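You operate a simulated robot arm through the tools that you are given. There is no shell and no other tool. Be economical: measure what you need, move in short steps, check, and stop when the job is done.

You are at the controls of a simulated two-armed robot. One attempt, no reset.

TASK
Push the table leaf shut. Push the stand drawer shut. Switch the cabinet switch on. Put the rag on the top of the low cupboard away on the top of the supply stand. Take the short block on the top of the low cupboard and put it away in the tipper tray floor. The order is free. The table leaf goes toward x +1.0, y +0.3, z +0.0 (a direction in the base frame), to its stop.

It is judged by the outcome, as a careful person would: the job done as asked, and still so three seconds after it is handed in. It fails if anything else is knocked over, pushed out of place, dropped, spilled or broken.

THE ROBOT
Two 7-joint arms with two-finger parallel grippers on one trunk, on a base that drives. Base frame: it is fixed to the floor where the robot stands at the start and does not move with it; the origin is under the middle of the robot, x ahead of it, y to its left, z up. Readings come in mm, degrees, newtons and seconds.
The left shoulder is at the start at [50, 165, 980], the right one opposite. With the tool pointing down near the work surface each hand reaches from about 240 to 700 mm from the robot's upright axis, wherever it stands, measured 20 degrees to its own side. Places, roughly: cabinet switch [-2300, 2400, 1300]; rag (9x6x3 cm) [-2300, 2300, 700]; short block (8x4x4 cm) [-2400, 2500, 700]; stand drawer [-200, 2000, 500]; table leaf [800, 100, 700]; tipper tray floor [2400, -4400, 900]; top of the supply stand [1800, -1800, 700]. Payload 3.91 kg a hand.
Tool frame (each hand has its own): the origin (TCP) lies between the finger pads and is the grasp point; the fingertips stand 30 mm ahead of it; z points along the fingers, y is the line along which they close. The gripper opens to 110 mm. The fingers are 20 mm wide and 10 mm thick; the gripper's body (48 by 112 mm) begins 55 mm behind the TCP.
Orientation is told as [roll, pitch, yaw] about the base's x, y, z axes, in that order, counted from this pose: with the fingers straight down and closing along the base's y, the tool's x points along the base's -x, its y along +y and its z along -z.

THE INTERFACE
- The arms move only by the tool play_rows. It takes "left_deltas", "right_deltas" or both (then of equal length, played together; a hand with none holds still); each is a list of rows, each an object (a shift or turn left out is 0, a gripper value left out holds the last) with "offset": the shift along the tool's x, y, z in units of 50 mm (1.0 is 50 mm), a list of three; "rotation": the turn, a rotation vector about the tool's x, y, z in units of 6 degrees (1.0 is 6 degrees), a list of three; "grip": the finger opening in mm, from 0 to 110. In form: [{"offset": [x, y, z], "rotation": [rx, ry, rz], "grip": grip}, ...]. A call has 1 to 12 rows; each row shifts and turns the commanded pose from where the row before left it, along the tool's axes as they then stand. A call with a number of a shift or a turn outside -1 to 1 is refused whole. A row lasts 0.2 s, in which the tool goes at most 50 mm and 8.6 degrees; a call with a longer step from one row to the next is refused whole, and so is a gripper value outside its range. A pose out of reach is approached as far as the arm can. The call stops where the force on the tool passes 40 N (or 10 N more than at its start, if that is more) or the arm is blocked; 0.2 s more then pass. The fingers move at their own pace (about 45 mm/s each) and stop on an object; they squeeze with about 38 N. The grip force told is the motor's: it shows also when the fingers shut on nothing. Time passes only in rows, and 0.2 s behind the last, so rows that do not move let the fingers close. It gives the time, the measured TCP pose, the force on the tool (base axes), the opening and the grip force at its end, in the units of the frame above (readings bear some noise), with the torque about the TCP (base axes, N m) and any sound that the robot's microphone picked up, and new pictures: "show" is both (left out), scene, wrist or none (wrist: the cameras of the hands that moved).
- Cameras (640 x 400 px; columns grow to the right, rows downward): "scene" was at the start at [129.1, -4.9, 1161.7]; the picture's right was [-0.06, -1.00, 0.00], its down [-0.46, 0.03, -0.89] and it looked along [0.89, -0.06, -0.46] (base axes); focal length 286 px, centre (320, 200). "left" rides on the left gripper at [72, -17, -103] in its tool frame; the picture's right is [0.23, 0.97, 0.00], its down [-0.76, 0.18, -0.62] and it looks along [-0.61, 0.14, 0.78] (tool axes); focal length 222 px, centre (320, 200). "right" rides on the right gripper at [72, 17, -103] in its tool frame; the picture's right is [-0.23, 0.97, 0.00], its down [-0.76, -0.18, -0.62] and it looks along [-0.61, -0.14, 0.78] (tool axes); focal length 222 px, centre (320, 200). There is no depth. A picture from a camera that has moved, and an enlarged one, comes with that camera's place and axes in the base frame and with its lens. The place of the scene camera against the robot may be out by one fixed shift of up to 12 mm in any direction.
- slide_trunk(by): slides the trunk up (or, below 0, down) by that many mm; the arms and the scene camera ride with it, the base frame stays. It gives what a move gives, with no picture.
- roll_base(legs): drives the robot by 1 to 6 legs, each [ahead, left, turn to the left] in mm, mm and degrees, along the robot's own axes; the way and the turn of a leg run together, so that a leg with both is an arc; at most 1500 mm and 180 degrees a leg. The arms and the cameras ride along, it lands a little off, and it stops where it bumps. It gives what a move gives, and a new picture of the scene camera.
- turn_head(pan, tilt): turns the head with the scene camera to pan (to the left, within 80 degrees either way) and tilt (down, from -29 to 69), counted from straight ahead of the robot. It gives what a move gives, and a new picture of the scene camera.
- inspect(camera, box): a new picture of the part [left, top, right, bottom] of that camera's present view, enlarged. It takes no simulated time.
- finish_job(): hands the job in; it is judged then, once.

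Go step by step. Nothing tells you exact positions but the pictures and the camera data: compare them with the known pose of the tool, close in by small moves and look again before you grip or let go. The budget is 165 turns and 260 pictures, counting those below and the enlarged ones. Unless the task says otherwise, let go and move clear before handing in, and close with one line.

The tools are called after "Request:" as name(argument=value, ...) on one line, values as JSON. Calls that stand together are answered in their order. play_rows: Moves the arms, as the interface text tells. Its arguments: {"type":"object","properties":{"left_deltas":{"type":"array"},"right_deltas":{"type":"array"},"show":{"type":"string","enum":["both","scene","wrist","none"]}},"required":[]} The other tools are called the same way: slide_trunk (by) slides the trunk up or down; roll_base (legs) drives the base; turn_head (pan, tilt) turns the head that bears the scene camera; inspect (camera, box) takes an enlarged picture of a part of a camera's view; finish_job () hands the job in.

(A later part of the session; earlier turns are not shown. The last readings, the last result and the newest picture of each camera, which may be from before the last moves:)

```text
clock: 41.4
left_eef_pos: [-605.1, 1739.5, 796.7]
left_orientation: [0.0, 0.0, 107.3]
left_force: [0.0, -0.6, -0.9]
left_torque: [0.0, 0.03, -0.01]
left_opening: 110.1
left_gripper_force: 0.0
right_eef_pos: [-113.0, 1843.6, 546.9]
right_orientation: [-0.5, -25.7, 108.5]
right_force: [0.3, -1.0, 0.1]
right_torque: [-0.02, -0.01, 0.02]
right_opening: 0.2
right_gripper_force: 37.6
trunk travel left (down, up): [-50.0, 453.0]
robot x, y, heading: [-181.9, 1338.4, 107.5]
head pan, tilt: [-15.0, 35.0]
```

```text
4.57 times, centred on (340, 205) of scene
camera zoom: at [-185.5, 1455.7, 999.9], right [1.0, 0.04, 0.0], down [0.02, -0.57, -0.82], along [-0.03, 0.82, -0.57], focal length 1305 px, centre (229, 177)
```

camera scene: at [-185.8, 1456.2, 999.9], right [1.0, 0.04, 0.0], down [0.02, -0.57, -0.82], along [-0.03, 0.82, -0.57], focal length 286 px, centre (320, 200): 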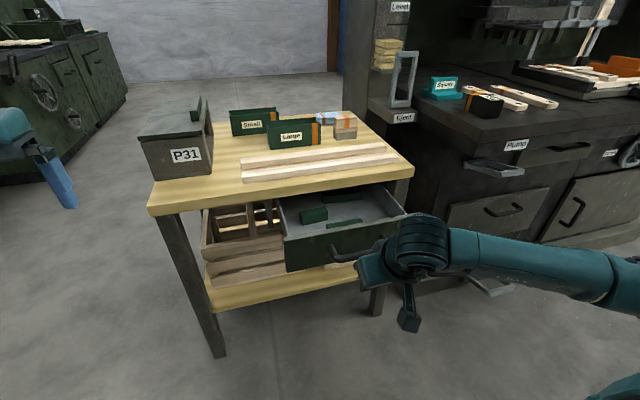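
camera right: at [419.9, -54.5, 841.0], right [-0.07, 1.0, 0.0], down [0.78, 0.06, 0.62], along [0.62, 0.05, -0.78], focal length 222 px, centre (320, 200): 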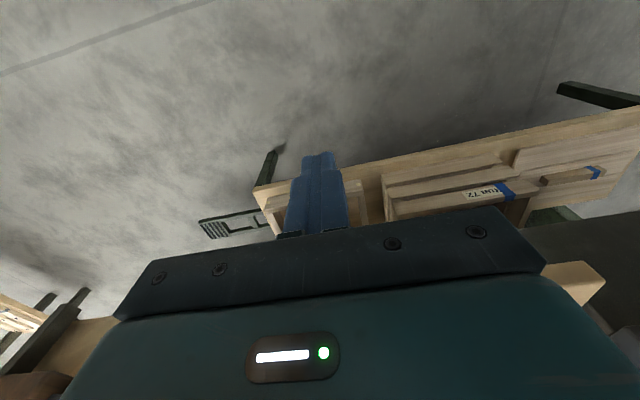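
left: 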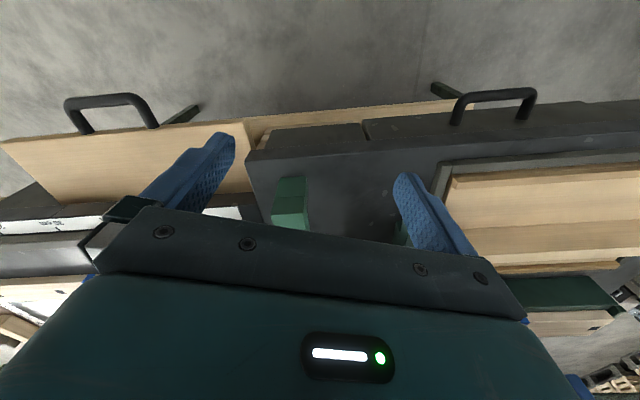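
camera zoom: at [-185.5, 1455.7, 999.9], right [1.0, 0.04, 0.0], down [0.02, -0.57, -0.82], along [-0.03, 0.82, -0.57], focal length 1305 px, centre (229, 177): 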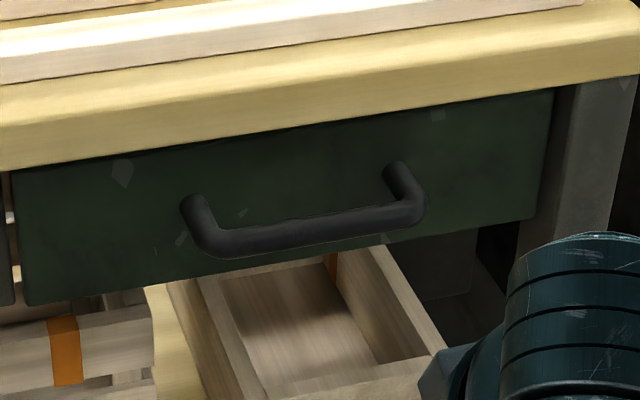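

It looks shut, but to be certain it wasn't the wrist touching the top, I'll tilt the hand more and press once again.

Request:
play_rows(right_deltas=[{"rotation": [0, -1, 0]}, {"rotation": [0, -1, 0]}, {"rotation": [0, -1, 0]}, {"offset": [-0.3, 0, -0.32]}, {"offset": [-0.6, 0, 0.58]}, {"offset": [-0.6, 0, 0.58]}, {"offset": [-0.5, 0, 0.48]}, {"offset": [-0.15, 0, 0.14]}, {"offset": [-0.15, 0, 0.14]}, {"offset": [-0.15, 0, 0.14]}, {"offset": [-0.15, 0, 0.14]}, {"offset": [-0.15, 0, 0.14]}], show="none")

Request:
inspect(camera="scene", box=[220, 140, 480, 330])

```text
clock: 44.0
left_eef_pos: [-605.1, 1739.5, 795.9]
left_orientation: [0.1, 0.1, 107.4]
left_force: [-1.0, 0.4, 0.3]
left_torque: [-0.02, 0.01, 0.01]
left_opening: 110.0
left_gripper_force: 0.1
right_eef_pos: [-165.7, 2001.0, 565.3]
right_orientation: [-0.7, -43.2, 108.8]
right_force: [5.0, -14.8, -5.7]
right_torque: [-0.11, -0.02, -0.01]
right_opening: 0.0
right_gripper_force: 37.7
trunk travel left (down, up): [-50.0, 453.0]
robot x, y, heading: [-179.7, 1341.2, 107.5]
head pan, tilt: [-15.0, 35.0]
```

```text
2.11 times, centred on (350, 235) of scene
camera zoom: at [-185.2, 1455.6, 999.7], right [1.0, 0.04, 0.0], down [0.02, -0.57, -0.82], along [-0.03, 0.82, -0.57], focal length 601 px, centre (257, 126)
```

zoom: 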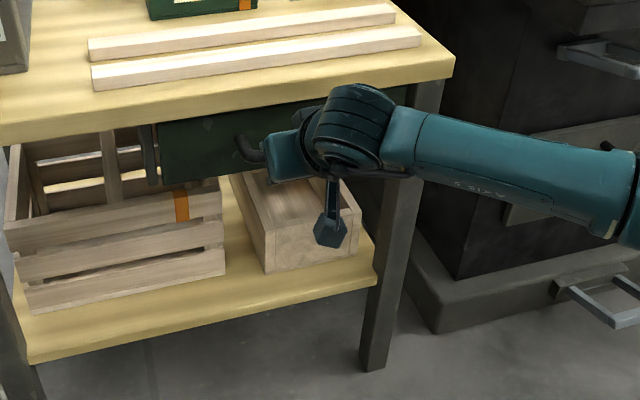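

The drawer resists 15 N without moving (it slid at 3 N), so it is shut. I'll back away, straighten the hand, and turn toward the cabinet to the left.

Request:
play_rows(right_deltas=[{"offset": [0.6, 0, -0.58]}, {"offset": [0.6, 0, -0.58]}, {"offset": [0.6, 0, -0.58]}, {"offset": [0.6, 0, -0.58]}, {"rotation": [0, 1, 0]}, {"rotation": [0, 1, 0]}, {"rotation": [0, 1, 0]}, {"rotation": [0, 1, 0]}, {"rotation": [0, 1, 0]}, {"rotation": [0, 1, 0]}, {"rotation": [0, 1, 0]}, {"rotation": [0, 0.2, 0]}], show="none")

Request:
slide_trunk(by=150)

Request:
roll_base(legs=[[-500, 0, 0], [0, 0, 40]])

Request:
turn_head(pan=0, tilt=10)

```text
clock: 46.6
left_eef_pos: [-604.6, 1738.5, 794.7]
left_orientation: [-0.1, 0.0, 107.4]
left_force: [0.4, 0.0, 0.9]
left_torque: [-0.04, 0.02, 0.0]
left_opening: 110.1
left_gripper_force: 0.1
right_eef_pos: [-114.7, 1845.6, 571.3]
right_orientation: [-0.4, -0.4, 108.3]
right_force: [0.0, 0.3, 0.0]
right_torque: [-0.01, -0.01, -0.03]
right_opening: 0.1
right_gripper_force: 37.5
trunk travel left (down, up): [-50.0, 453.0]
robot x, y, heading: [-181.3, 1338.8, 107.3]
head pan, tilt: [-15.0, 35.0]
```

```text
clock: 48.4
left_eef_pos: [-605.0, 1739.9, 945.0]
left_orientation: [0.0, 0.1, 107.5]
left_force: [0.1, -0.7, -0.2]
left_torque: [0.02, -0.01, 0.0]
left_opening: 109.9
left_gripper_force: 0.0
right_eef_pos: [-114.6, 1846.3, 722.2]
right_orientation: [-0.5, -0.4, 108.2]
right_force: [0.8, 0.6, 0.5]
right_torque: [0.03, 0.01, 0.0]
right_opening: 0.0
right_gripper_force: 37.8
trunk travel left (down, up): [-200.0, 303.0]
robot x, y, heading: [-182.0, 1340.6, 107.4]
head pan, tilt: [-15.0, 35.0]
```

```text
clock: 53.2
left_eef_pos: [-613.3, 905.3, 945.9]
left_orientation: [0.0, 0.0, 146.7]
left_force: [-0.2, 0.2, 0.2]
left_torque: [0.0, 0.01, 0.01]
left_opening: 110.0
left_gripper_force: 0.0
right_eef_pos: [-301.5, 1298.4, 720.1]
right_orientation: [-0.5, -0.5, 147.5]
right_force: [0.7, -0.3, -0.5]
right_torque: [0.01, 0.02, -0.01]
right_opening: 0.0
right_gripper_force: 37.8
trunk travel left (down, up): [-200.0, 303.0]
robot x, y, heading: [-33.3, 864.5, 146.7]
head pan, tilt: [-15.0, 35.0]
camera scene: at [-106.7, 946.3, 1149.9], right [0.75, 0.66, 0.0], down [0.38, -0.43, -0.82], along [-0.54, 0.61, -0.57], focal length 286 px, centre (320, 200)
```

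scene: 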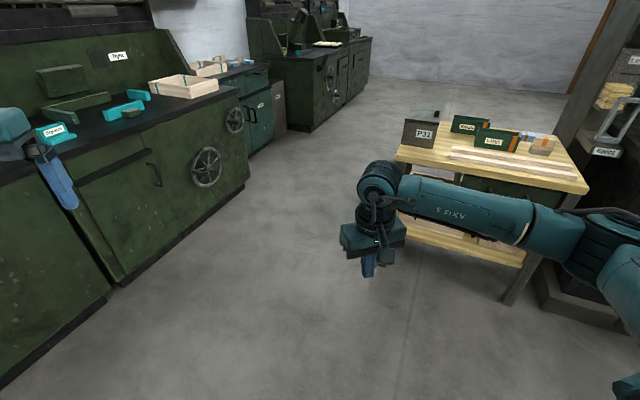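

```text
clock: 54.0
left_eef_pos: [-615.2, 906.5, 945.7]
left_orientation: [0.1, -0.1, 146.7]
left_force: [0.3, 0.1, 0.9]
left_torque: [0.0, 0.0, 0.01]
left_opening: 109.8
left_gripper_force: 0.2
right_eef_pos: [-301.3, 1299.6, 721.0]
right_orientation: [-0.4, -0.4, 147.6]
right_force: [-0.3, 0.0, -0.8]
right_torque: [-0.03, 0.01, -0.01]
right_opening: 0.3
right_gripper_force: 37.8
trunk travel left (down, up): [-200.0, 303.0]
robot x, y, heading: [-32.7, 864.0, 146.6]
head pan, tilt: [0.0, 10.0]
camera scene: at [-125.8, 931.7, 1189.9], right [0.55, 0.83, 0.0], down [0.15, -0.1, -0.98], along [-0.82, 0.54, -0.17], focal length 286 px, centre (320, 200)
```

scene: 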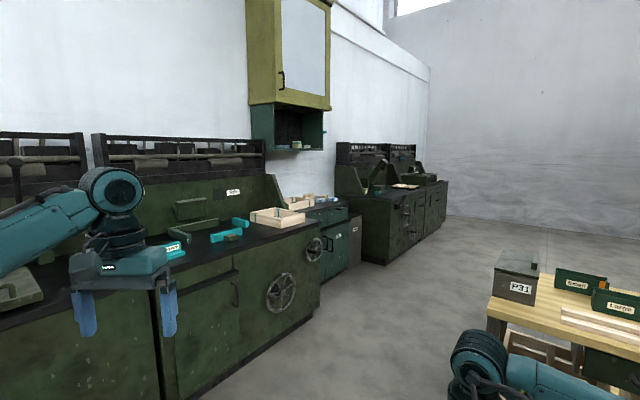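

The wall cabinet with the small teal lever on its right side, and the low cupboard beneath it, lie between two machine units. I'll raise the right hand and drive over in safe legs.

Request:
play_rows(right_deltas=[{"offset": [0, 0, -1]}, {"offset": [0, 0, -1]}, {"offset": [0, 0, -1]}, {"offset": [0, 0, -1]}, {"offset": [0.5, 0, -0.6], "grip": 110}], show="none")

Request:
roll_base(legs=[[990, 70, 0], [950, -550, 0], [0, 0, 50]])

```text
clock: 55.2
left_eef_pos: [-613.5, 906.8, 946.7]
left_orientation: [-0.1, 0.0, 146.7]
left_force: [0.0, -0.7, -0.1]
left_torque: [0.03, 0.01, 0.04]
left_opening: 109.8
left_gripper_force: 0.2
right_eef_pos: [-276.2, 1282.4, 952.0]
right_orientation: [-0.4, -0.4, 147.5]
right_force: [-0.2, 0.2, 0.0]
right_torque: [0.01, -0.01, 0.01]
right_opening: 32.6
right_gripper_force: 0.2
trunk travel left (down, up): [-200.0, 303.0]
robot x, y, heading: [-34.9, 862.9, 146.7]
head pan, tilt: [0.0, 10.0]
```

```text
clock: 67.9
left_eef_pos: [-1827.1, 1874.5, 945.2]
left_orientation: [0.0, -0.1, -160.8]
left_force: [0.0, 0.0, -0.2]
left_torque: [-0.02, -0.01, 0.01]
left_opening: 109.8
left_gripper_force: 0.1
right_eef_pos: [-1922.0, 2370.2, 952.3]
right_orientation: [-0.5, -0.5, -160.0]
right_force: [0.2, -0.6, 0.0]
right_torque: [0.0, -0.02, 0.0]
right_opening: 109.8
right_gripper_force: 0.1
trunk travel left (down, up): [-200.0, 303.0]
robot x, y, heading: [-1439.5, 2312.7, -161.0]
head pan, tilt: [0.0, 10.0]
camera scene: at [-1546.7, 2271.2, 1190.0], right [-0.33, 0.94, 0.0], down [0.16, 0.06, -0.98], along [-0.93, -0.32, -0.17], focal length 286 px, centre (320, 200)
```

scene: 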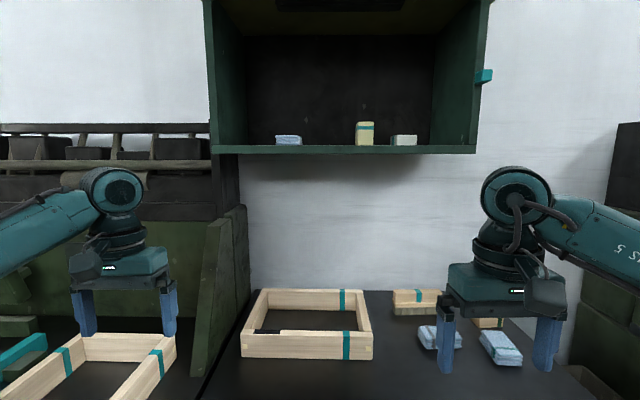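

I face the cupboard; rags and blocks are on its right side, and a teal knob is on the cabinet's right side at [.,.,1300]. Let me look down and enlarge.

Request:
inspect(camera="scene", box=[420, 30, 540, 150])

Request:
turn_head(pan=-10, tilt=32)

Request:
inspect(camera="scene", box=[150, 100, 550, 350])

```text
3.33 times, centred on (480, 90) of scene
camera zoom: at [-1546.7, 2271.2, 1190.0], right [-0.33, 0.94, 0.0], down [0.16, 0.06, -0.98], along [-0.93, -0.32, -0.17], focal length 952 px, centre (-213, 567)
```

zoom: 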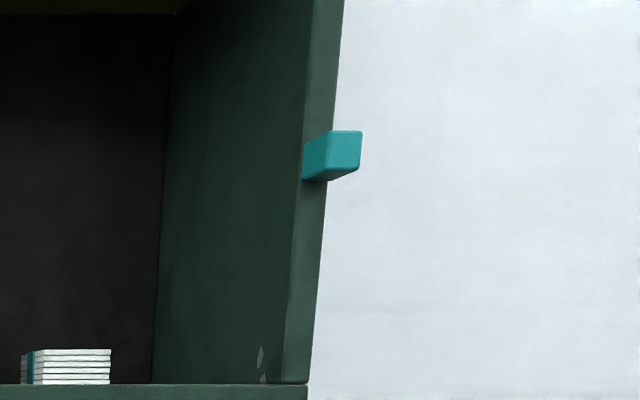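

```text
clock: 68.8
left_eef_pos: [-1826.2, 1874.4, 944.6]
left_orientation: [0.1, 0.0, -160.9]
left_force: [0.1, 0.4, 0.2]
left_torque: [0.01, 0.02, -0.01]
left_opening: 110.0
left_gripper_force: 0.1
right_eef_pos: [-1920.8, 2369.1, 951.9]
right_orientation: [-0.5, -0.4, -160.0]
right_force: [0.4, 0.9, -0.3]
right_torque: [0.02, 0.01, 0.0]
right_opening: 110.1
right_gripper_force: 0.1
trunk travel left (down, up): [-200.0, 303.0]
robot x, y, heading: [-1440.4, 2310.7, -160.9]
head pan, tilt: [-10.0, 32.0]
camera scene: at [-1547.3, 2287.5, 1154.6], right [-0.16, 0.99, 0.0], down [0.52, 0.08, -0.85], along [-0.84, -0.14, -0.53], focal length 286 px, centre (320, 200)
```

scene: 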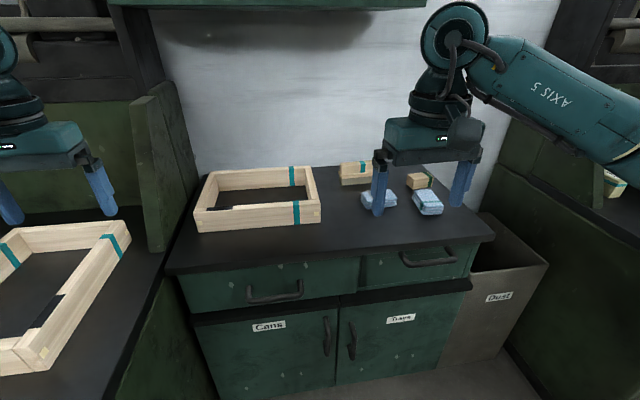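

```text
1.60 times, centred on (350, 225) of scene
camera zoom: at [-1547.3, 2287.5, 1154.6], right [-0.16, 0.99, 0.0], down [0.52, 0.08, -0.85], along [-0.84, -0.14, -0.53], focal length 457 px, centre (272, 160)
```

zoom: 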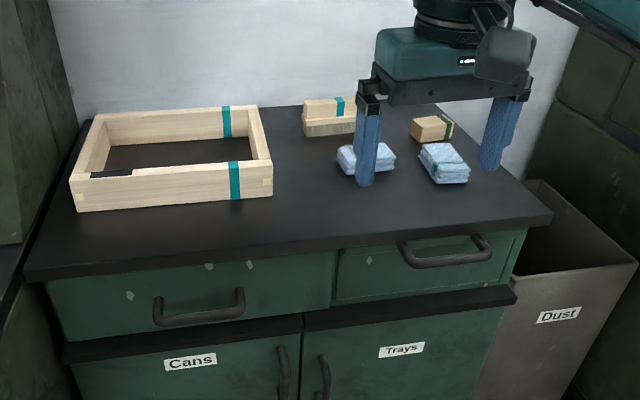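

The right hand blocks the view of the objects; I'll lift it and look closely.

Request:
play_rows(right_deltas=[{"offset": [1, 0, 0]}, {"offset": [1, 0, 0]}, {"offset": [0, -1, 0]}, {"offset": [0, -1, 0]}, {"offset": [0, -1, 0]}], show="none")

Request:
inspect(camera="scene", box=[320, 140, 480, 240])

```text
clock: 70.0
left_eef_pos: [-1827.4, 1874.7, 945.3]
left_orientation: [0.0, 0.0, -161.0]
left_force: [0.6, -0.4, -0.3]
left_torque: [0.0, 0.01, -0.03]
left_opening: 110.0
left_gripper_force: 0.1
right_eef_pos: [-1880.2, 2547.3, 952.0]
right_orientation: [-0.5, -0.4, -159.9]
right_force: [0.1, -0.2, -0.7]
right_torque: [0.02, -0.01, 0.0]
right_opening: 110.1
right_gripper_force: 0.1
trunk travel left (down, up): [-200.0, 303.0]
robot x, y, heading: [-1440.1, 2306.8, -161.0]
head pan, tilt: [-10.0, 32.0]
```

```text
4.00 times, centred on (400, 190) of scene
camera zoom: at [-1547.2, 2287.7, 1154.5], right [-0.16, 0.99, 0.0], down [0.52, 0.08, -0.85], along [-0.84, -0.13, -0.53], focal length 1142 px, centre (0, 240)
```

zoom: 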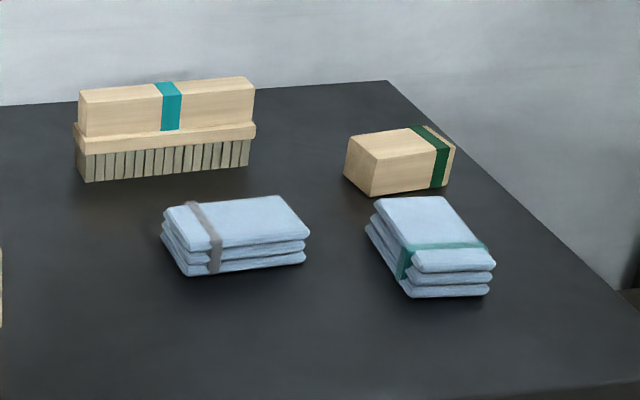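

There are two rags; the grey-banded one at about [-2268, 2348] matches the given place (the teal-banded one is at [-2278, 2485]). The short block is near [-2407, 2481]. Now I'll shift right to see the switch on the cabinet's right side.

Request:
roll_base(legs=[[0, -550, 0]])

Request:
turn_head(pan=25, tilt=0)

```text
clock: 73.2
left_eef_pos: [-2008.8, 2400.8, 946.9]
left_orientation: [0.1, 0.1, -160.5]
left_force: [-0.3, 0.5, 0.5]
left_torque: [-0.01, 0.02, 0.0]
left_opening: 109.9
left_gripper_force: 0.2
right_eef_pos: [-2066.9, 3073.4, 952.6]
right_orientation: [-0.5, -0.5, -159.6]
right_force: [-0.1, 0.8, 1.1]
right_torque: [-0.01, 0.01, 0.0]
right_opening: 109.7
right_gripper_force: 0.0
trunk travel left (down, up): [-200.0, 303.0]
robot x, y, heading: [-1625.4, 2837.8, -160.5]
head pan, tilt: [-10.0, 32.0]
camera scene: at [-1732.5, 2816.0, 1154.5], right [-0.16, 0.99, 0.0], down [0.52, 0.09, -0.85], along [-0.84, -0.14, -0.53], focal length 286 px, centre (320, 200)
```

scene: 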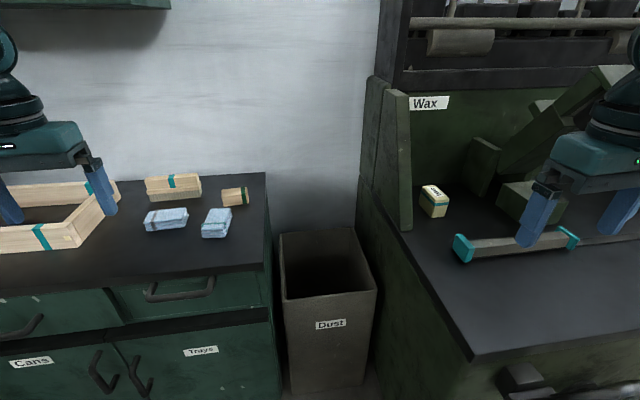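

```text
clock: 74.2
left_eef_pos: [-2009.9, 2402.0, 946.2]
left_orientation: [0.1, 0.1, -160.5]
left_force: [-0.4, 0.5, -0.1]
left_torque: [0.02, -0.01, 0.02]
left_opening: 110.0
left_gripper_force: 0.0
right_eef_pos: [-2065.9, 3073.2, 953.4]
right_orientation: [-0.5, -0.5, -159.6]
right_force: [-0.7, 0.3, -0.3]
right_torque: [-0.02, 0.0, 0.0]
right_opening: 110.2
right_gripper_force: 0.0
trunk travel left (down, up): [-200.0, 303.0]
robot x, y, heading: [-1623.8, 2839.6, -160.3]
head pan, tilt: [25.0, 0.0]
camera scene: at [-1708.4, 2767.6, 1205.9], right [-0.7, 0.71, 0.0], down [0.0, 0.0, -1.0], along [-0.71, -0.7, 0.0], focal length 286 px, centre (320, 200)
```

scene: 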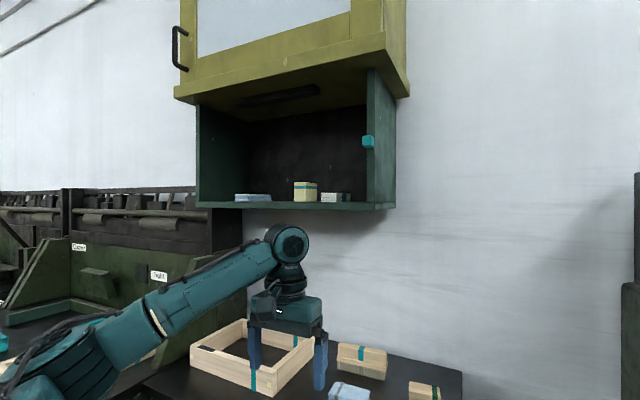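

Request:
inspect(camera="scene", box=[320, 90, 420, 190])

Request:
inspect(camera="scene", box=[180, 0, 420, 220])

```text
4.00 times, centred on (370, 140) of scene
camera zoom: at [-1708.4, 2767.6, 1205.9], right [-0.7, 0.71, 0.0], down [0.0, 0.0, -1.0], along [-0.71, -0.7, 0.0], focal length 1142 px, centre (120, 440)
```

zoom: 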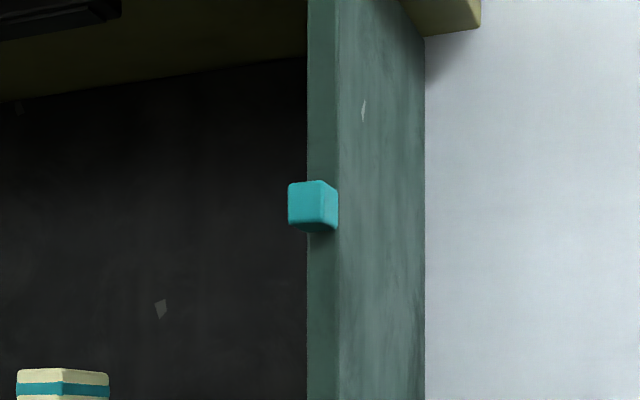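

```text
1.82 times, centred on (300, 110) of scene
camera zoom: at [-1708.4, 2767.6, 1205.9], right [-0.7, 0.71, 0.0], down [0.0, 0.0, -1.0], along [-0.71, -0.7, 0.0], focal length 519 px, centre (356, 364)
```

zoom: 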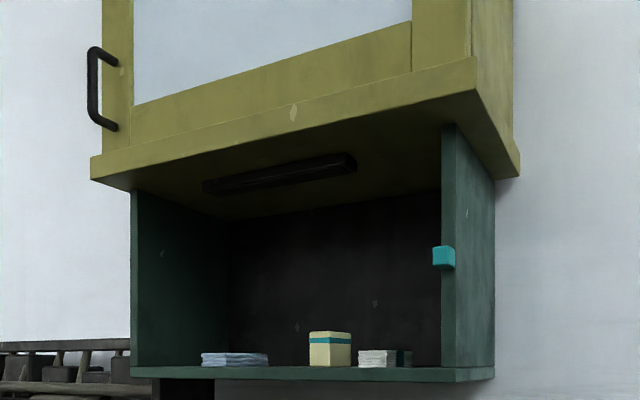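

The switch is a teal block on the front edge of the cabinet's right side panel at about [-2240, 2390, 1339] — a press-type button, it seems. I'll position in front, raise the trunk and point the right fingers forward.

Request:
roll_base(legs=[[38, 418, -2.5]])

Request:
slide_trunk(by=290)

Request:
play_rows(right_deltas=[{"rotation": [0, -1, 0], "grip": 0}, {"rotation": [0, -1, 0]}, {"rotation": [0, -1, 0]}, {"rotation": [0, -1, 0]}, {"rotation": [0, -1, 0]}, {"rotation": [0, -1, 0]}, {"rotation": [0, -1, 0]}, {"rotation": [0, -1, 0]}, {"rotation": [0, -1, 0]}, {"rotation": [0, -1, 0]}, {"rotation": [0, -1, 0]}, {"rotation": [0, -1, 0]}], show="none")

Request:
play_rows(right_deltas=[{"rotation": [0, -1, 0]}, {"rotation": [0, -1, 0]}, {"rotation": [0, -1, 0]}], show="both")

```text
clock: 76.8
left_eef_pos: [-1937.4, 2015.4, 945.3]
left_orientation: [0.0, 0.0, -163.3]
left_force: [0.2, 0.2, 1.0]
left_torque: [-0.02, 0.02, -0.01]
left_opening: 110.2
left_gripper_force: 0.0
right_eef_pos: [-1963.0, 2689.4, 951.6]
right_orientation: [-0.5, -0.4, -162.3]
right_force: [0.2, -0.2, 0.0]
right_torque: [0.06, -0.01, -0.01]
right_opening: 109.8
right_gripper_force: 0.1
trunk travel left (down, up): [-200.0, 303.0]
robot x, y, heading: [-1533.4, 2438.5, -163.2]
head pan, tilt: [25.0, 0.0]
camera scene: at [-1619.9, 2367.0, 1206.0], right [-0.67, 0.75, 0.0], down [0.0, 0.0, -1.0], along [-0.75, -0.67, 0.0], focal length 286 px, centre (320, 200)
```

scene: 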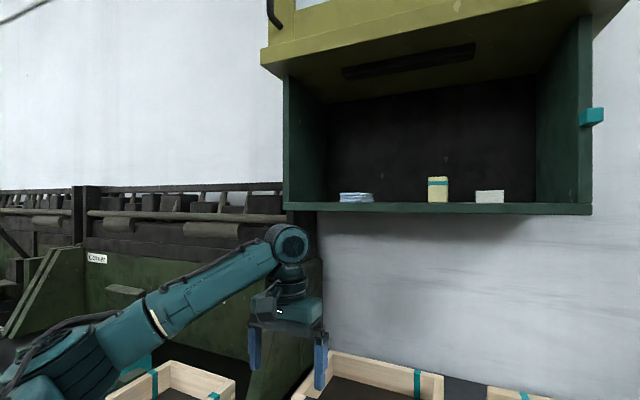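

```text
clock: 79.7
left_eef_pos: [-1939.0, 2015.4, 1234.9]
left_orientation: [0.2, 0.2, -163.3]
left_force: [-0.1, -0.4, 0.6]
left_torque: [0.01, 0.02, 0.0]
left_opening: 109.9
left_gripper_force: 0.1
right_eef_pos: [-1963.3, 2688.4, 1241.8]
right_orientation: [-0.6, -0.5, -162.4]
right_force: [0.3, 0.0, -0.2]
right_torque: [-0.01, -0.02, -0.02]
right_opening: 109.9
right_gripper_force: 0.0
trunk travel left (down, up): [-490.0, 13.0]
robot x, y, heading: [-1534.3, 2437.2, -163.5]
head pan, tilt: [25.0, 0.0]
```

```text
clock: 82.3
left_eef_pos: [-1939.3, 2015.5, 1235.7]
left_orientation: [0.1, 0.0, -163.3]
left_force: [0.1, -0.1, 0.0]
left_torque: [0.03, 0.02, 0.03]
left_opening: 110.1
left_gripper_force: 0.1
right_eef_pos: [-2001.1, 2713.5, 1258.7]
right_orientation: [-1.6, -72.6, -160.9]
right_force: [0.3, 0.4, 0.3]
right_torque: [0.0, 0.02, 0.0]
right_opening: 0.1
right_gripper_force: 37.8
right hand out of reach, approached as far as the arm can: row 9, 10, 11, 12
trunk travel left (down, up): [-490.0, 13.0]
robot x, y, heading: [-1535.3, 2436.0, -163.1]
head pan, tilt: [25.0, 0.0]
```

```text
clock: 83.1
left_eef_pos: [-1938.6, 2016.2, 1234.5]
left_orientation: [0.0, 0.1, -163.2]
left_force: [0.5, 0.0, 0.1]
left_torque: [-0.02, 0.01, -0.03]
left_opening: 110.1
left_gripper_force: 0.0
right_eef_pos: [-2009.6, 2719.5, 1260.8]
right_orientation: [-138.2, -89.4, -24.2]
right_force: [0.3, -0.2, -0.2]
right_torque: [-0.03, 0.01, 0.02]
right_opening: 0.1
right_gripper_force: 37.7
right hand out of reach, approached as far as the arm can: row 1, 2
trunk travel left (down, up): [-490.0, 13.0]
robot x, y, heading: [-1532.1, 2433.3, -163.0]
head pan, tilt: [25.0, 0.0]
camera scene: at [-1620.0, 2367.3, 1496.0], right [-0.67, 0.75, 0.0], down [0.0, 0.0, -1.0], along [-0.75, -0.67, 0.0], focal length 286 px, centre (320, 200)
camera right: at [-1906.4, 2733.4, 1185.6], right [0.3, -0.93, 0.22], down [0.55, 0.35, 0.76], along [-0.78, -0.11, 0.61], focal length 222 px, centre (320, 200)
```

scene: 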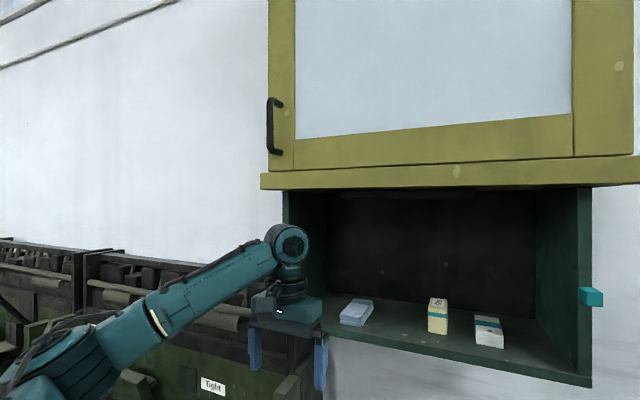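
right: 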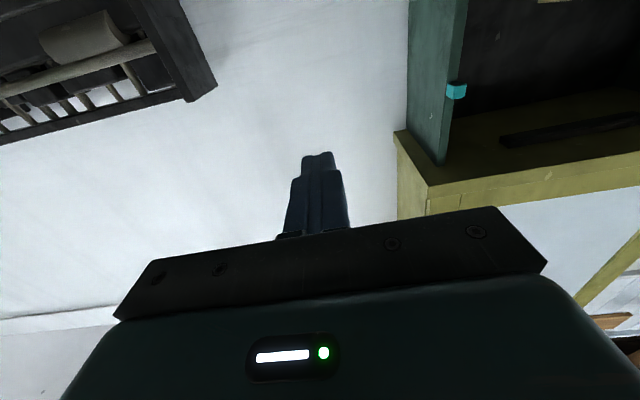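

The fingers point forward. I'll shift left and up to line up with the switch.

Request:
play_rows(right_deltas=[{"offset": [-0.26, 0.83, 0]}, {"offset": [-0.26, 0.83, 0]}, {"offset": [-0.26, 0.83, 0]}, {"offset": [-0.26, 0.83, 0]}, {"offset": [-0.26, 0.83, 0]}, {"offset": [-0.26, 0.83, 0]}, {"offset": [0, 0, 1]}, {"offset": [0, 0, 1]}, {"offset": [0, 0, 1]}], show="wrist")

Request:
turn_head(pan=-10, tilt=10)

```text
clock: 85.1
left_eef_pos: [-1941.5, 2016.7, 1234.8]
left_orientation: [0.3, 0.2, -163.3]
left_force: [-0.5, 0.5, 0.0]
left_torque: [-0.06, -0.06, 0.01]
left_opening: 109.9
left_gripper_force: 0.0
right_eef_pos: [-2179.3, 2485.1, 1355.4]
right_orientation: [-71.2, -89.6, -91.2]
right_force: [-0.8, -0.3, -0.1]
right_torque: [0.01, -0.03, 0.06]
right_opening: 0.1
right_gripper_force: 38.0
right hand out of reach, approached as far as the arm can: row 1, 2, 3, 4, 5, 9
trunk travel left (down, up): [-490.0, 13.0]
robot x, y, heading: [-1529.9, 2432.2, -163.3]
head pan, tilt: [25.0, 0.0]
camera right: at [-2074.9, 2499.6, 1281.8], right [0.29, -0.93, 0.22], down [0.54, 0.35, 0.76], along [-0.79, -0.11, 0.61], focal length 222 px, centre (320, 200)
```

right: 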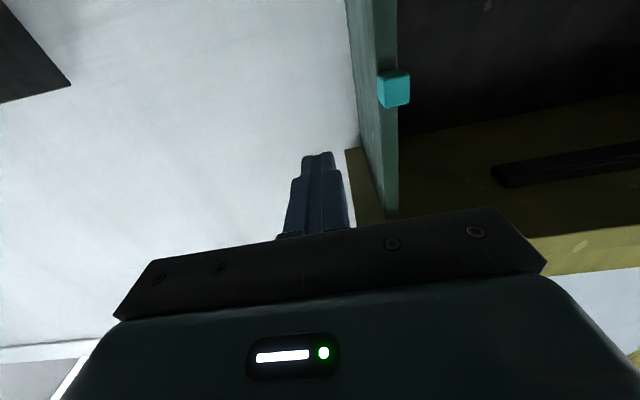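

```text
clock: 86.1
left_eef_pos: [-1939.1, 2016.5, 1235.0]
left_orientation: [0.1, 0.0, -163.2]
left_force: [0.6, 0.6, 0.5]
left_torque: [0.0, 0.02, 0.0]
left_opening: 110.1
left_gripper_force: 0.1
right_eef_pos: [-2175.1, 2483.7, 1356.8]
right_orientation: [-92.4, -89.5, -69.8]
right_force: [0.3, -0.3, 0.7]
right_torque: [0.0, 0.03, 0.03]
right_opening: 0.0
right_gripper_force: 37.7
trunk travel left (down, up): [-490.0, 13.0]
robot x, y, heading: [-1534.7, 2436.9, -163.6]
head pan, tilt: [-10.0, 10.0]
camera scene: at [-1645.0, 2416.1, 1480.0], right [-0.12, 0.99, 0.0], down [0.17, 0.02, -0.98], along [-0.98, -0.12, -0.17], focal length 286 px, centre (320, 200)
```

scene: 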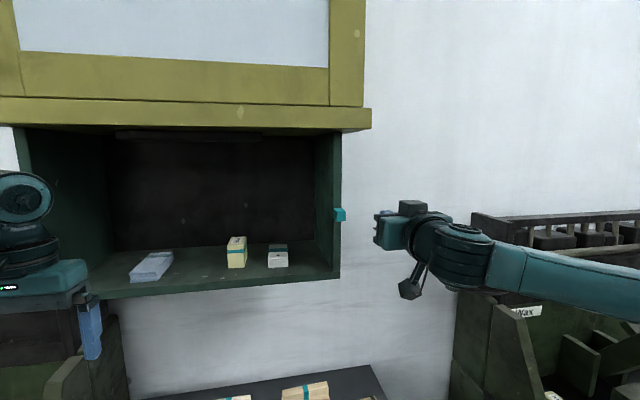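

The switch is at [-2240, 2393, 1336]; the hand must go 71 mm left and 18 mm down, then forward 60 mm.

Request:
play_rows(right_deltas=[{"offset": [0.18, 0.7, 0]}, {"offset": [0.18, 0.7, 0]}], show="both")

```text
clock: 86.7
left_eef_pos: [-1937.4, 2014.6, 1235.5]
left_orientation: [-0.1, 0.0, -163.3]
left_force: [0.2, -0.2, -0.6]
left_torque: [0.05, 0.0, -0.02]
left_opening: 109.9
left_gripper_force: 0.1
right_eef_pos: [-2165.8, 2464.6, 1358.8]
right_orientation: [-99.9, -89.5, -62.0]
right_force: [-0.3, 0.1, 0.5]
right_torque: [-0.04, 0.02, -0.02]
right_opening: 0.0
right_gripper_force: 37.8
right hand out of reach, approached as far as the arm can: row 1, 2
trunk travel left (down, up): [-490.0, 13.0]
robot x, y, heading: [-1534.6, 2431.6, -163.5]
head pan, tilt: [-10.0, 10.0]
camera scene: at [-1643.9, 2414.1, 1480.1], right [-0.12, 0.99, 0.0], down [0.17, 0.02, -0.98], along [-0.98, -0.12, -0.17], focal length 286 px, centre (320, 200)
camera right: at [-2063.3, 2479.3, 1284.8], right [0.3, -0.93, 0.22], down [0.54, 0.36, 0.76], along [-0.79, -0.11, 0.61], focal length 222 px, centre (320, 200)
```

scene: 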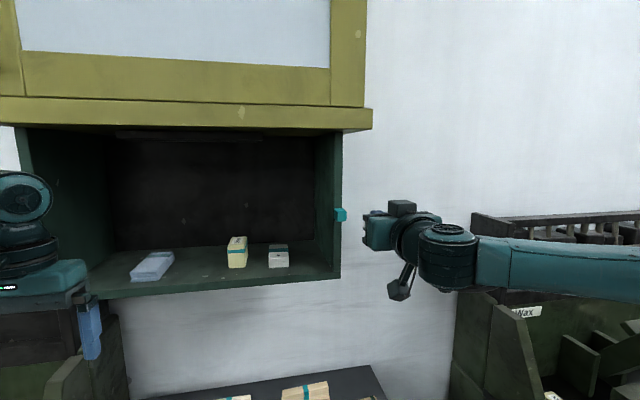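
right: 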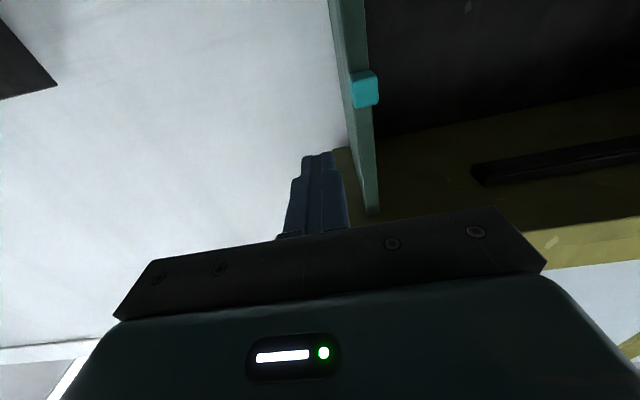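

The arm is at its reach limit with this orientation, so I'll retract the hand, align it there, then drive the base forward.

Request:
play_rows(right_deltas=[{"offset": [0, 0, -1]}, {"offset": [0, 0, -1]}, {"offset": [0, 0, -1]}], show="none")

```text
clock: 87.5
left_eef_pos: [-1939.4, 2016.5, 1237.0]
left_orientation: [0.1, 0.0, -163.3]
left_force: [0.7, 0.5, -0.5]
left_torque: [-0.01, -0.01, 0.0]
left_opening: 110.1
left_gripper_force: 0.1
right_eef_pos: [-2024.7, 2510.4, 1358.2]
right_orientation: [-132.5, -89.3, -30.1]
right_force: [-0.7, 0.3, -0.3]
right_torque: [0.03, -0.02, 0.01]
right_opening: 0.0
right_gripper_force: 37.5
trunk travel left (down, up): [-490.0, 13.0]
robot x, y, heading: [-1533.2, 2432.6, -163.1]
head pan, tilt: [-10.0, 10.0]
```

Request:
play_rows(right_deltas=[{"offset": [0.22, 0.56, 0]}, {"offset": [0.22, 0.56, 0]}], show="none")

```text
clock: 88.1
left_eef_pos: [-1937.7, 2016.1, 1235.0]
left_orientation: [0.1, 0.1, -163.3]
left_force: [-0.2, 0.4, -1.7]
left_torque: [0.03, 0.02, 0.02]
left_opening: 109.9
left_gripper_force: 0.0
right_eef_pos: [-2008.1, 2455.6, 1336.3]
right_orientation: [-137.0, -89.3, -25.3]
right_force: [0.1, -0.1, -0.7]
right_torque: [0.03, -0.01, -0.01]
right_opening: 0.0
right_gripper_force: 37.9
trunk travel left (down, up): [-490.0, 13.0]
robot x, y, heading: [-1532.3, 2438.9, -163.1]
head pan, tilt: [-10.0, 10.0]
```

Request:
play_rows(left_deltas=[{"offset": [1, 0, 0]}, {"offset": [1, 0, 0]}, {"offset": [1, 0, 0]}], show="none")

Request:
roll_base(legs=[[120, 0, 0]])

Request:
inspect(camera="right", box=[200, 0, 500, 240])

```text
clock: 88.9
left_eef_pos: [-1792.2, 2059.7, 1236.4]
left_orientation: [0.0, 0.0, -163.2]
left_force: [-0.1, -0.3, -1.1]
left_torque: [0.02, 0.0, 0.0]
left_opening: 109.9
left_gripper_force: 0.0
right_eef_pos: [-2009.6, 2457.9, 1336.2]
right_orientation: [-136.4, -89.3, -26.0]
right_force: [-0.4, -0.3, 0.6]
right_torque: [-0.01, -0.01, -0.04]
right_opening: 0.0
right_gripper_force: 37.4
trunk travel left (down, up): [-490.0, 13.0]
robot x, y, heading: [-1535.9, 2432.6, -163.4]
head pan, tilt: [-10.0, 10.0]
```

```text
clock: 90.2
left_eef_pos: [-1909.3, 2025.9, 1234.4]
left_orientation: [0.1, 0.1, -163.4]
left_force: [-0.5, 0.3, -0.6]
left_torque: [0.03, -0.03, 0.0]
left_opening: 110.1
left_gripper_force: 0.1
right_eef_pos: [-2125.0, 2424.9, 1334.9]
right_orientation: [-130.4, -89.4, -32.0]
right_force: [0.3, -0.5, -0.2]
right_torque: [-0.01, 0.0, -0.01]
right_opening: 0.0
right_gripper_force: 38.0
trunk travel left (down, up): [-490.0, 13.0]
robot x, y, heading: [-1647.1, 2398.4, -163.4]
head pan, tilt: [-10.0, 10.0]
camera scene: at [-1759.6, 2382.2, 1479.9], right [-0.11, 0.99, 0.0], down [0.17, 0.02, -0.98], along [-0.98, -0.11, -0.17], focal length 286 px, centre (320, 200)
```

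scene: 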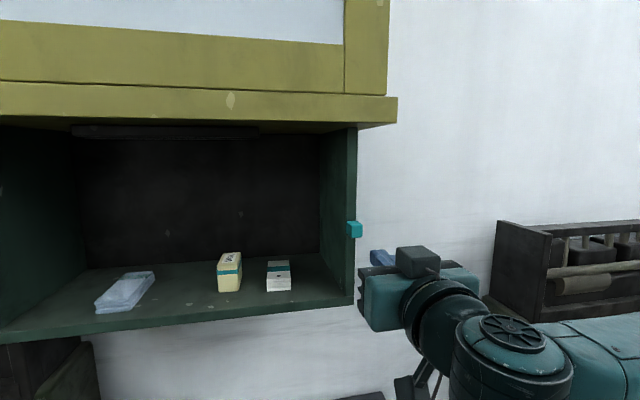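

```text
1.67 times, centred on (350, 120) of right
camera zoom: at [-2021.5, 2438.4, 1261.4], right [0.29, -0.93, 0.22], down [0.55, 0.35, 0.76], along [-0.78, -0.1, 0.61], focal length 370 px, centre (270, 333)
```

zoom: 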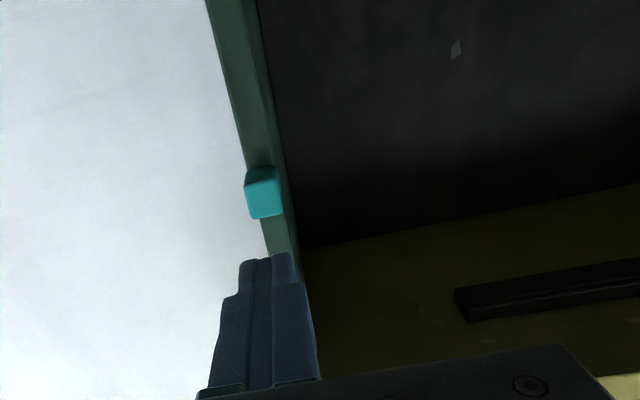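

The fingers line up with the switch (gap about 90 mm). I'll approach and press gently.

Request:
play_rows(right_deltas=[{"offset": [0, 0, 0.5]}, {"offset": [0, 0, 0.5]}, {"offset": [0, 0, 0.5]}], show="scene")

Request:
inspect(camera="scene", box=[320, 180, 440, 280])

Request:
inspect(camera="right", box=[250, 60, 400, 180])

```text
clock: 91.0
left_eef_pos: [-1908.4, 2024.8, 1234.4]
left_orientation: [0.0, -0.1, -163.3]
left_force: [0.0, 0.3, -0.4]
left_torque: [0.04, 0.01, 0.01]
left_opening: 109.9
left_gripper_force: 0.0
right_eef_pos: [-2195.9, 2401.4, 1335.9]
right_orientation: [-131.6, -89.3, -31.0]
right_force: [-0.7, 0.0, -0.2]
right_torque: [-0.03, 0.0, 0.0]
right_opening: 0.0
right_gripper_force: 37.4
trunk travel left (down, up): [-490.0, 13.0]
robot x, y, heading: [-1645.0, 2397.0, -163.5]
head pan, tilt: [-10.0, 10.0]
camera scene: at [-1758.6, 2381.9, 1480.0], right [-0.11, 0.99, 0.0], down [0.17, 0.02, -0.98], along [-0.98, -0.11, -0.17], focal length 286 px, centre (320, 200)
```

scene: 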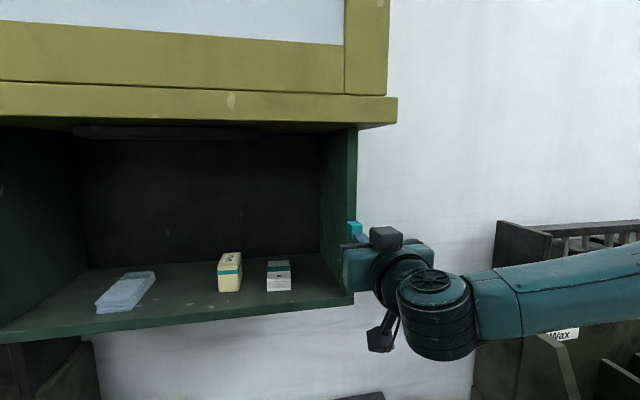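

```text
4.00 times, centred on (380, 230) of scene
camera zoom: at [-1758.6, 2381.9, 1480.0], right [-0.11, 0.99, 0.0], down [0.17, 0.02, -0.98], along [-0.98, -0.11, -0.17], focal length 1142 px, centre (80, 80)
```

zoom: 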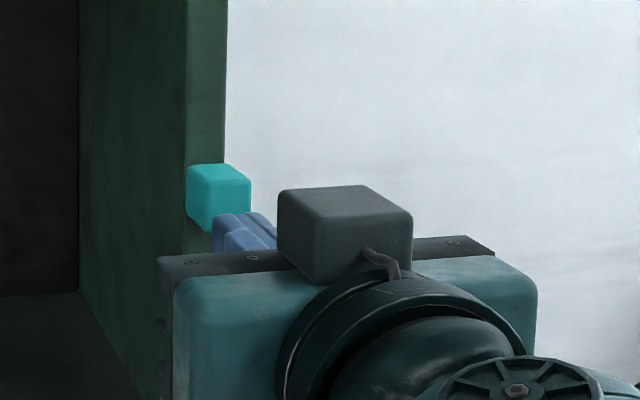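

```text
3.33 times, centred on (325, 120) of right
camera zoom: at [-2093.0, 2414.8, 1262.3], right [0.29, -0.93, 0.22], down [0.55, 0.35, 0.76], along [-0.78, -0.1, 0.61], focal length 740 px, centre (303, 467)
```

zoom: 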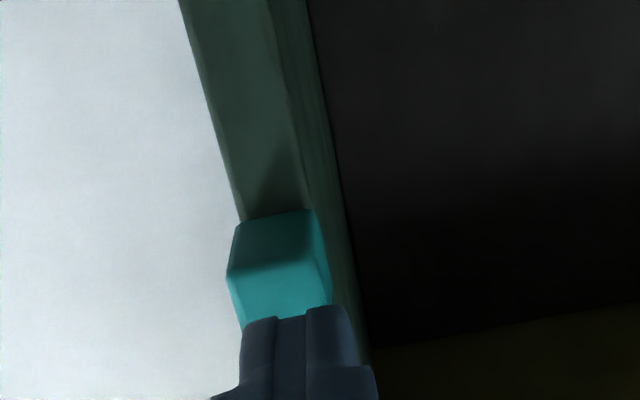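

Request:
play_rows(right_deltas=[{"offset": [0, 0, 0.2]}, {"offset": [0, 0, 0.2]}, {"offset": [0, 0, 0.15]}, {"offset": [0, 0, 0.15]}, {"offset": [0, 0, 0.15]}], show="scene")

Request:
inspect(camera="right", box=[250, 60, 400, 180])

```text
clock: 92.0
left_eef_pos: [-1903.9, 2029.4, 1237.8]
left_orientation: [0.1, -0.2, -163.6]
left_force: [0.7, 0.3, 0.4]
left_torque: [-0.04, -0.01, -0.02]
left_opening: 110.1
left_gripper_force: 0.1
right_eef_pos: [-2219.8, 2394.0, 1338.1]
right_orientation: [-127.6, -89.4, -34.4]
right_force: [28.5, 13.2, -1.7]
right_torque: [0.15, -0.28, -0.08]
right_opening: 0.3
right_gripper_force: 37.4
trunk travel left (down, up): [-490.0, 13.0]
robot x, y, heading: [-1645.5, 2403.6, -163.3]
head pan, tilt: [-10.0, 10.0]
stopped in row 5 (right hand): the force on the tool passed its limit (the readings are from after the stop); the commanded pose is now the measured one
camera scene: at [-1752.2, 2386.8, 1480.6], right [-0.11, 0.99, 0.0], down [0.17, 0.02, -0.99], along [-0.98, -0.11, -0.17], focal length 286 px, centre (320, 200)
```

scene: 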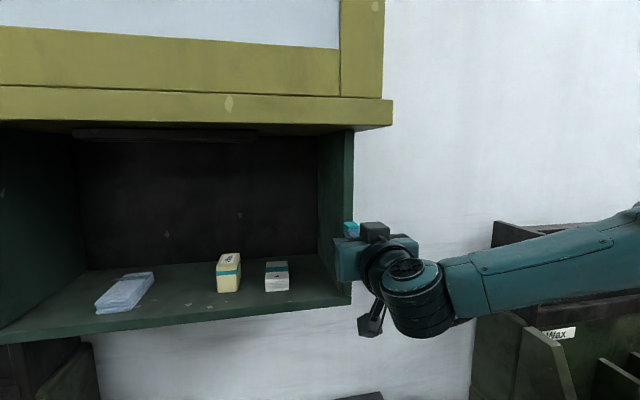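

```text
3.33 times, centred on (325, 120) of right
camera zoom: at [-2115.9, 2408.6, 1263.2], right [0.3, -0.93, 0.22], down [0.54, 0.36, 0.76], along [-0.78, -0.11, 0.61], focal length 740 px, centre (303, 467)
```

zoom: 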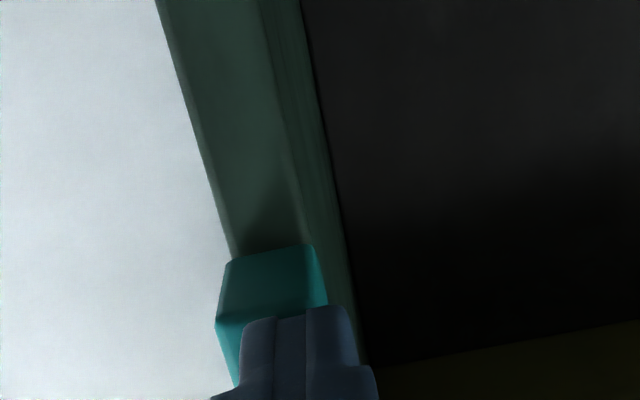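

Pressing 40 N gave no sound or movement. I'll retract a little and inspect the switch for how it moves.

Request:
play_rows(right_deltas=[{"offset": [0, 0, -0.6]}, {"offset": [0, 0, -1]}, {"offset": [0.8, 0, 0]}, {"offset": [1, 0, 0]}, {"offset": [1, 0, 0]}], show="wrist")

Request:
inspect(camera="scene", box=[300, 190, 400, 260])

Request:
inspect(camera="right", box=[250, 60, 450, 220])

```text
clock: 93.2
left_eef_pos: [-1907.9, 2025.3, 1233.4]
left_orientation: [0.1, 0.2, -163.5]
left_force: [0.5, 0.0, -0.6]
left_torque: [0.02, 0.02, 0.02]
left_opening: 109.9
left_gripper_force: 0.1
right_eef_pos: [-2124.6, 2376.4, 1219.1]
right_orientation: [-104.4, -89.4, -58.1]
right_force: [0.2, -0.5, 0.5]
right_torque: [0.04, 0.0, -0.02]
right_opening: 0.0
right_gripper_force: 37.4
right hand out of reach, approached as far as the arm can: row 4, 5
trunk travel left (down, up): [-490.0, 13.0]
robot x, y, heading: [-1645.5, 2401.2, -163.5]
head pan, tilt: [-10.0, 10.0]
camera right: at [-2022.4, 2390.5, 1145.3], right [0.3, -0.93, 0.22], down [0.55, 0.35, 0.76], along [-0.78, -0.11, 0.61], focal length 222 px, centre (320, 200)
```

right: 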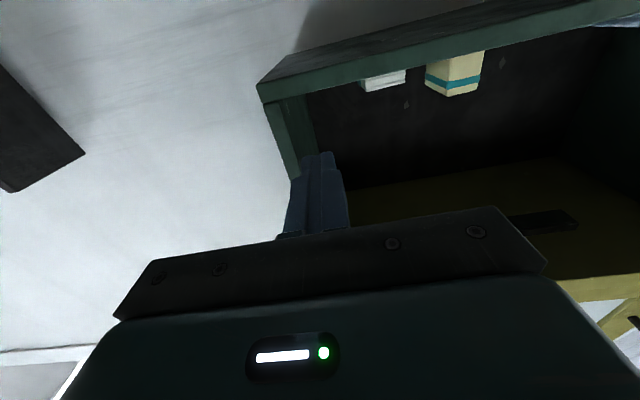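

```text
5.71 times, centred on (350, 225) of scene
camera zoom: at [-1757.7, 2380.8, 1480.0], right [-0.11, 0.99, 0.0], down [0.17, 0.02, -0.98], along [-0.98, -0.11, -0.17], focal length 1631 px, centre (149, 57)
```

zoom: 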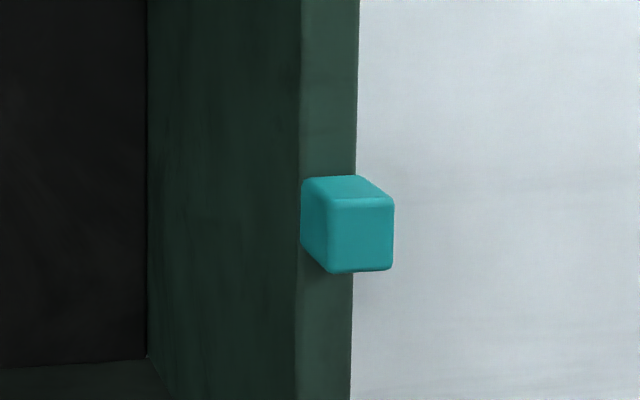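

```text
2.50 times, centred on (350, 140) of right
camera zoom: at [-2022.4, 2390.5, 1145.3], right [0.3, -0.93, 0.22], down [0.55, 0.35, 0.76], along [-0.78, -0.11, 0.61], focal length 555 px, centre (245, 350)
```

zoom: 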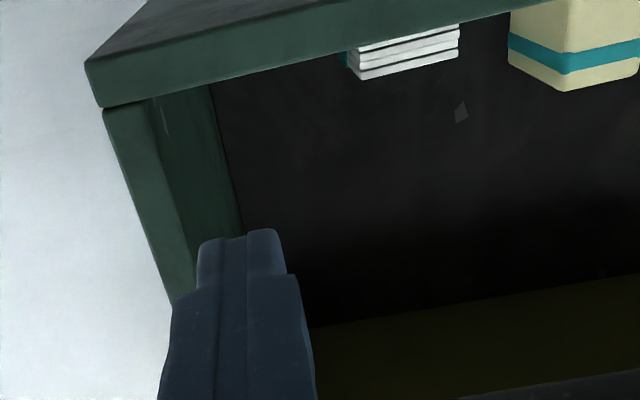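

The switch is a stiff block standing straight out, so it likely tips or slides. I'll try pushing it up from below: hand under it first.

Request:
play_rows(right_deltas=[{"offset": [-0.5, -0.5, 0]}, {"offset": [-0.5, -0.5, 0]}, {"offset": [-0.5, 0, 0]}, {"offset": [0, 0, 0.8]}, {"offset": [0, 0, 0.8]}], show="none")

Request:
inspect(camera="right", box=[250, 60, 400, 180])

Request:
inspect(camera="scene", box=[300, 190, 440, 290])

```text
clock: 94.4
left_eef_pos: [-1908.2, 2026.8, 1234.7]
left_orientation: [0.0, 0.1, -163.5]
left_force: [0.4, -0.6, -0.1]
left_torque: [-0.02, 0.03, 0.03]
left_opening: 110.2
left_gripper_force: 0.2
right_eef_pos: [-2207.1, 2386.4, 1303.1]
right_orientation: [-80.5, -89.5, -82.0]
right_force: [1.1, 0.1, -0.7]
right_torque: [-0.01, 0.0, 0.01]
right_opening: 0.0
right_gripper_force: 37.6
right hand out of reach, approached as far as the arm can: row 1, 2, 5
trunk travel left (down, up): [-490.0, 13.0]
robot x, y, heading: [-1647.2, 2404.3, -163.3]
head pan, tilt: [-10.0, 10.0]
```

```text
3.33 times, centred on (325, 120) of right
camera zoom: at [-2103.3, 2400.1, 1231.0], right [0.29, -0.93, 0.22], down [0.54, 0.35, 0.76], along [-0.79, -0.11, 0.61], focal length 740 px, centre (303, 467)
```

zoom: 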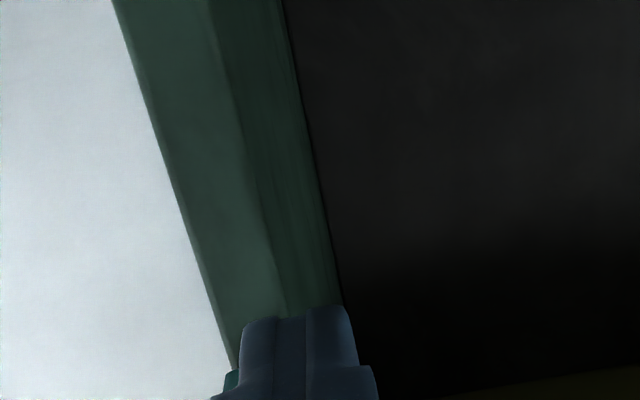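

```text
4.00 times, centred on (370, 240) of scene
camera zoom: at [-1758.2, 2382.3, 1479.9], right [-0.11, 0.99, 0.0], down [0.17, 0.02, -0.98], along [-0.98, -0.11, -0.17], focal length 1142 px, centre (120, 40)
```

zoom: 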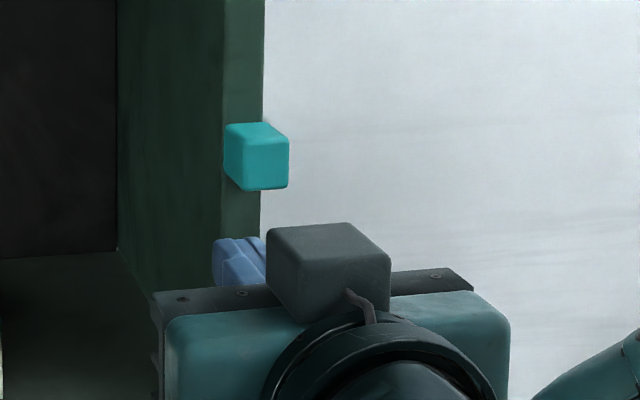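

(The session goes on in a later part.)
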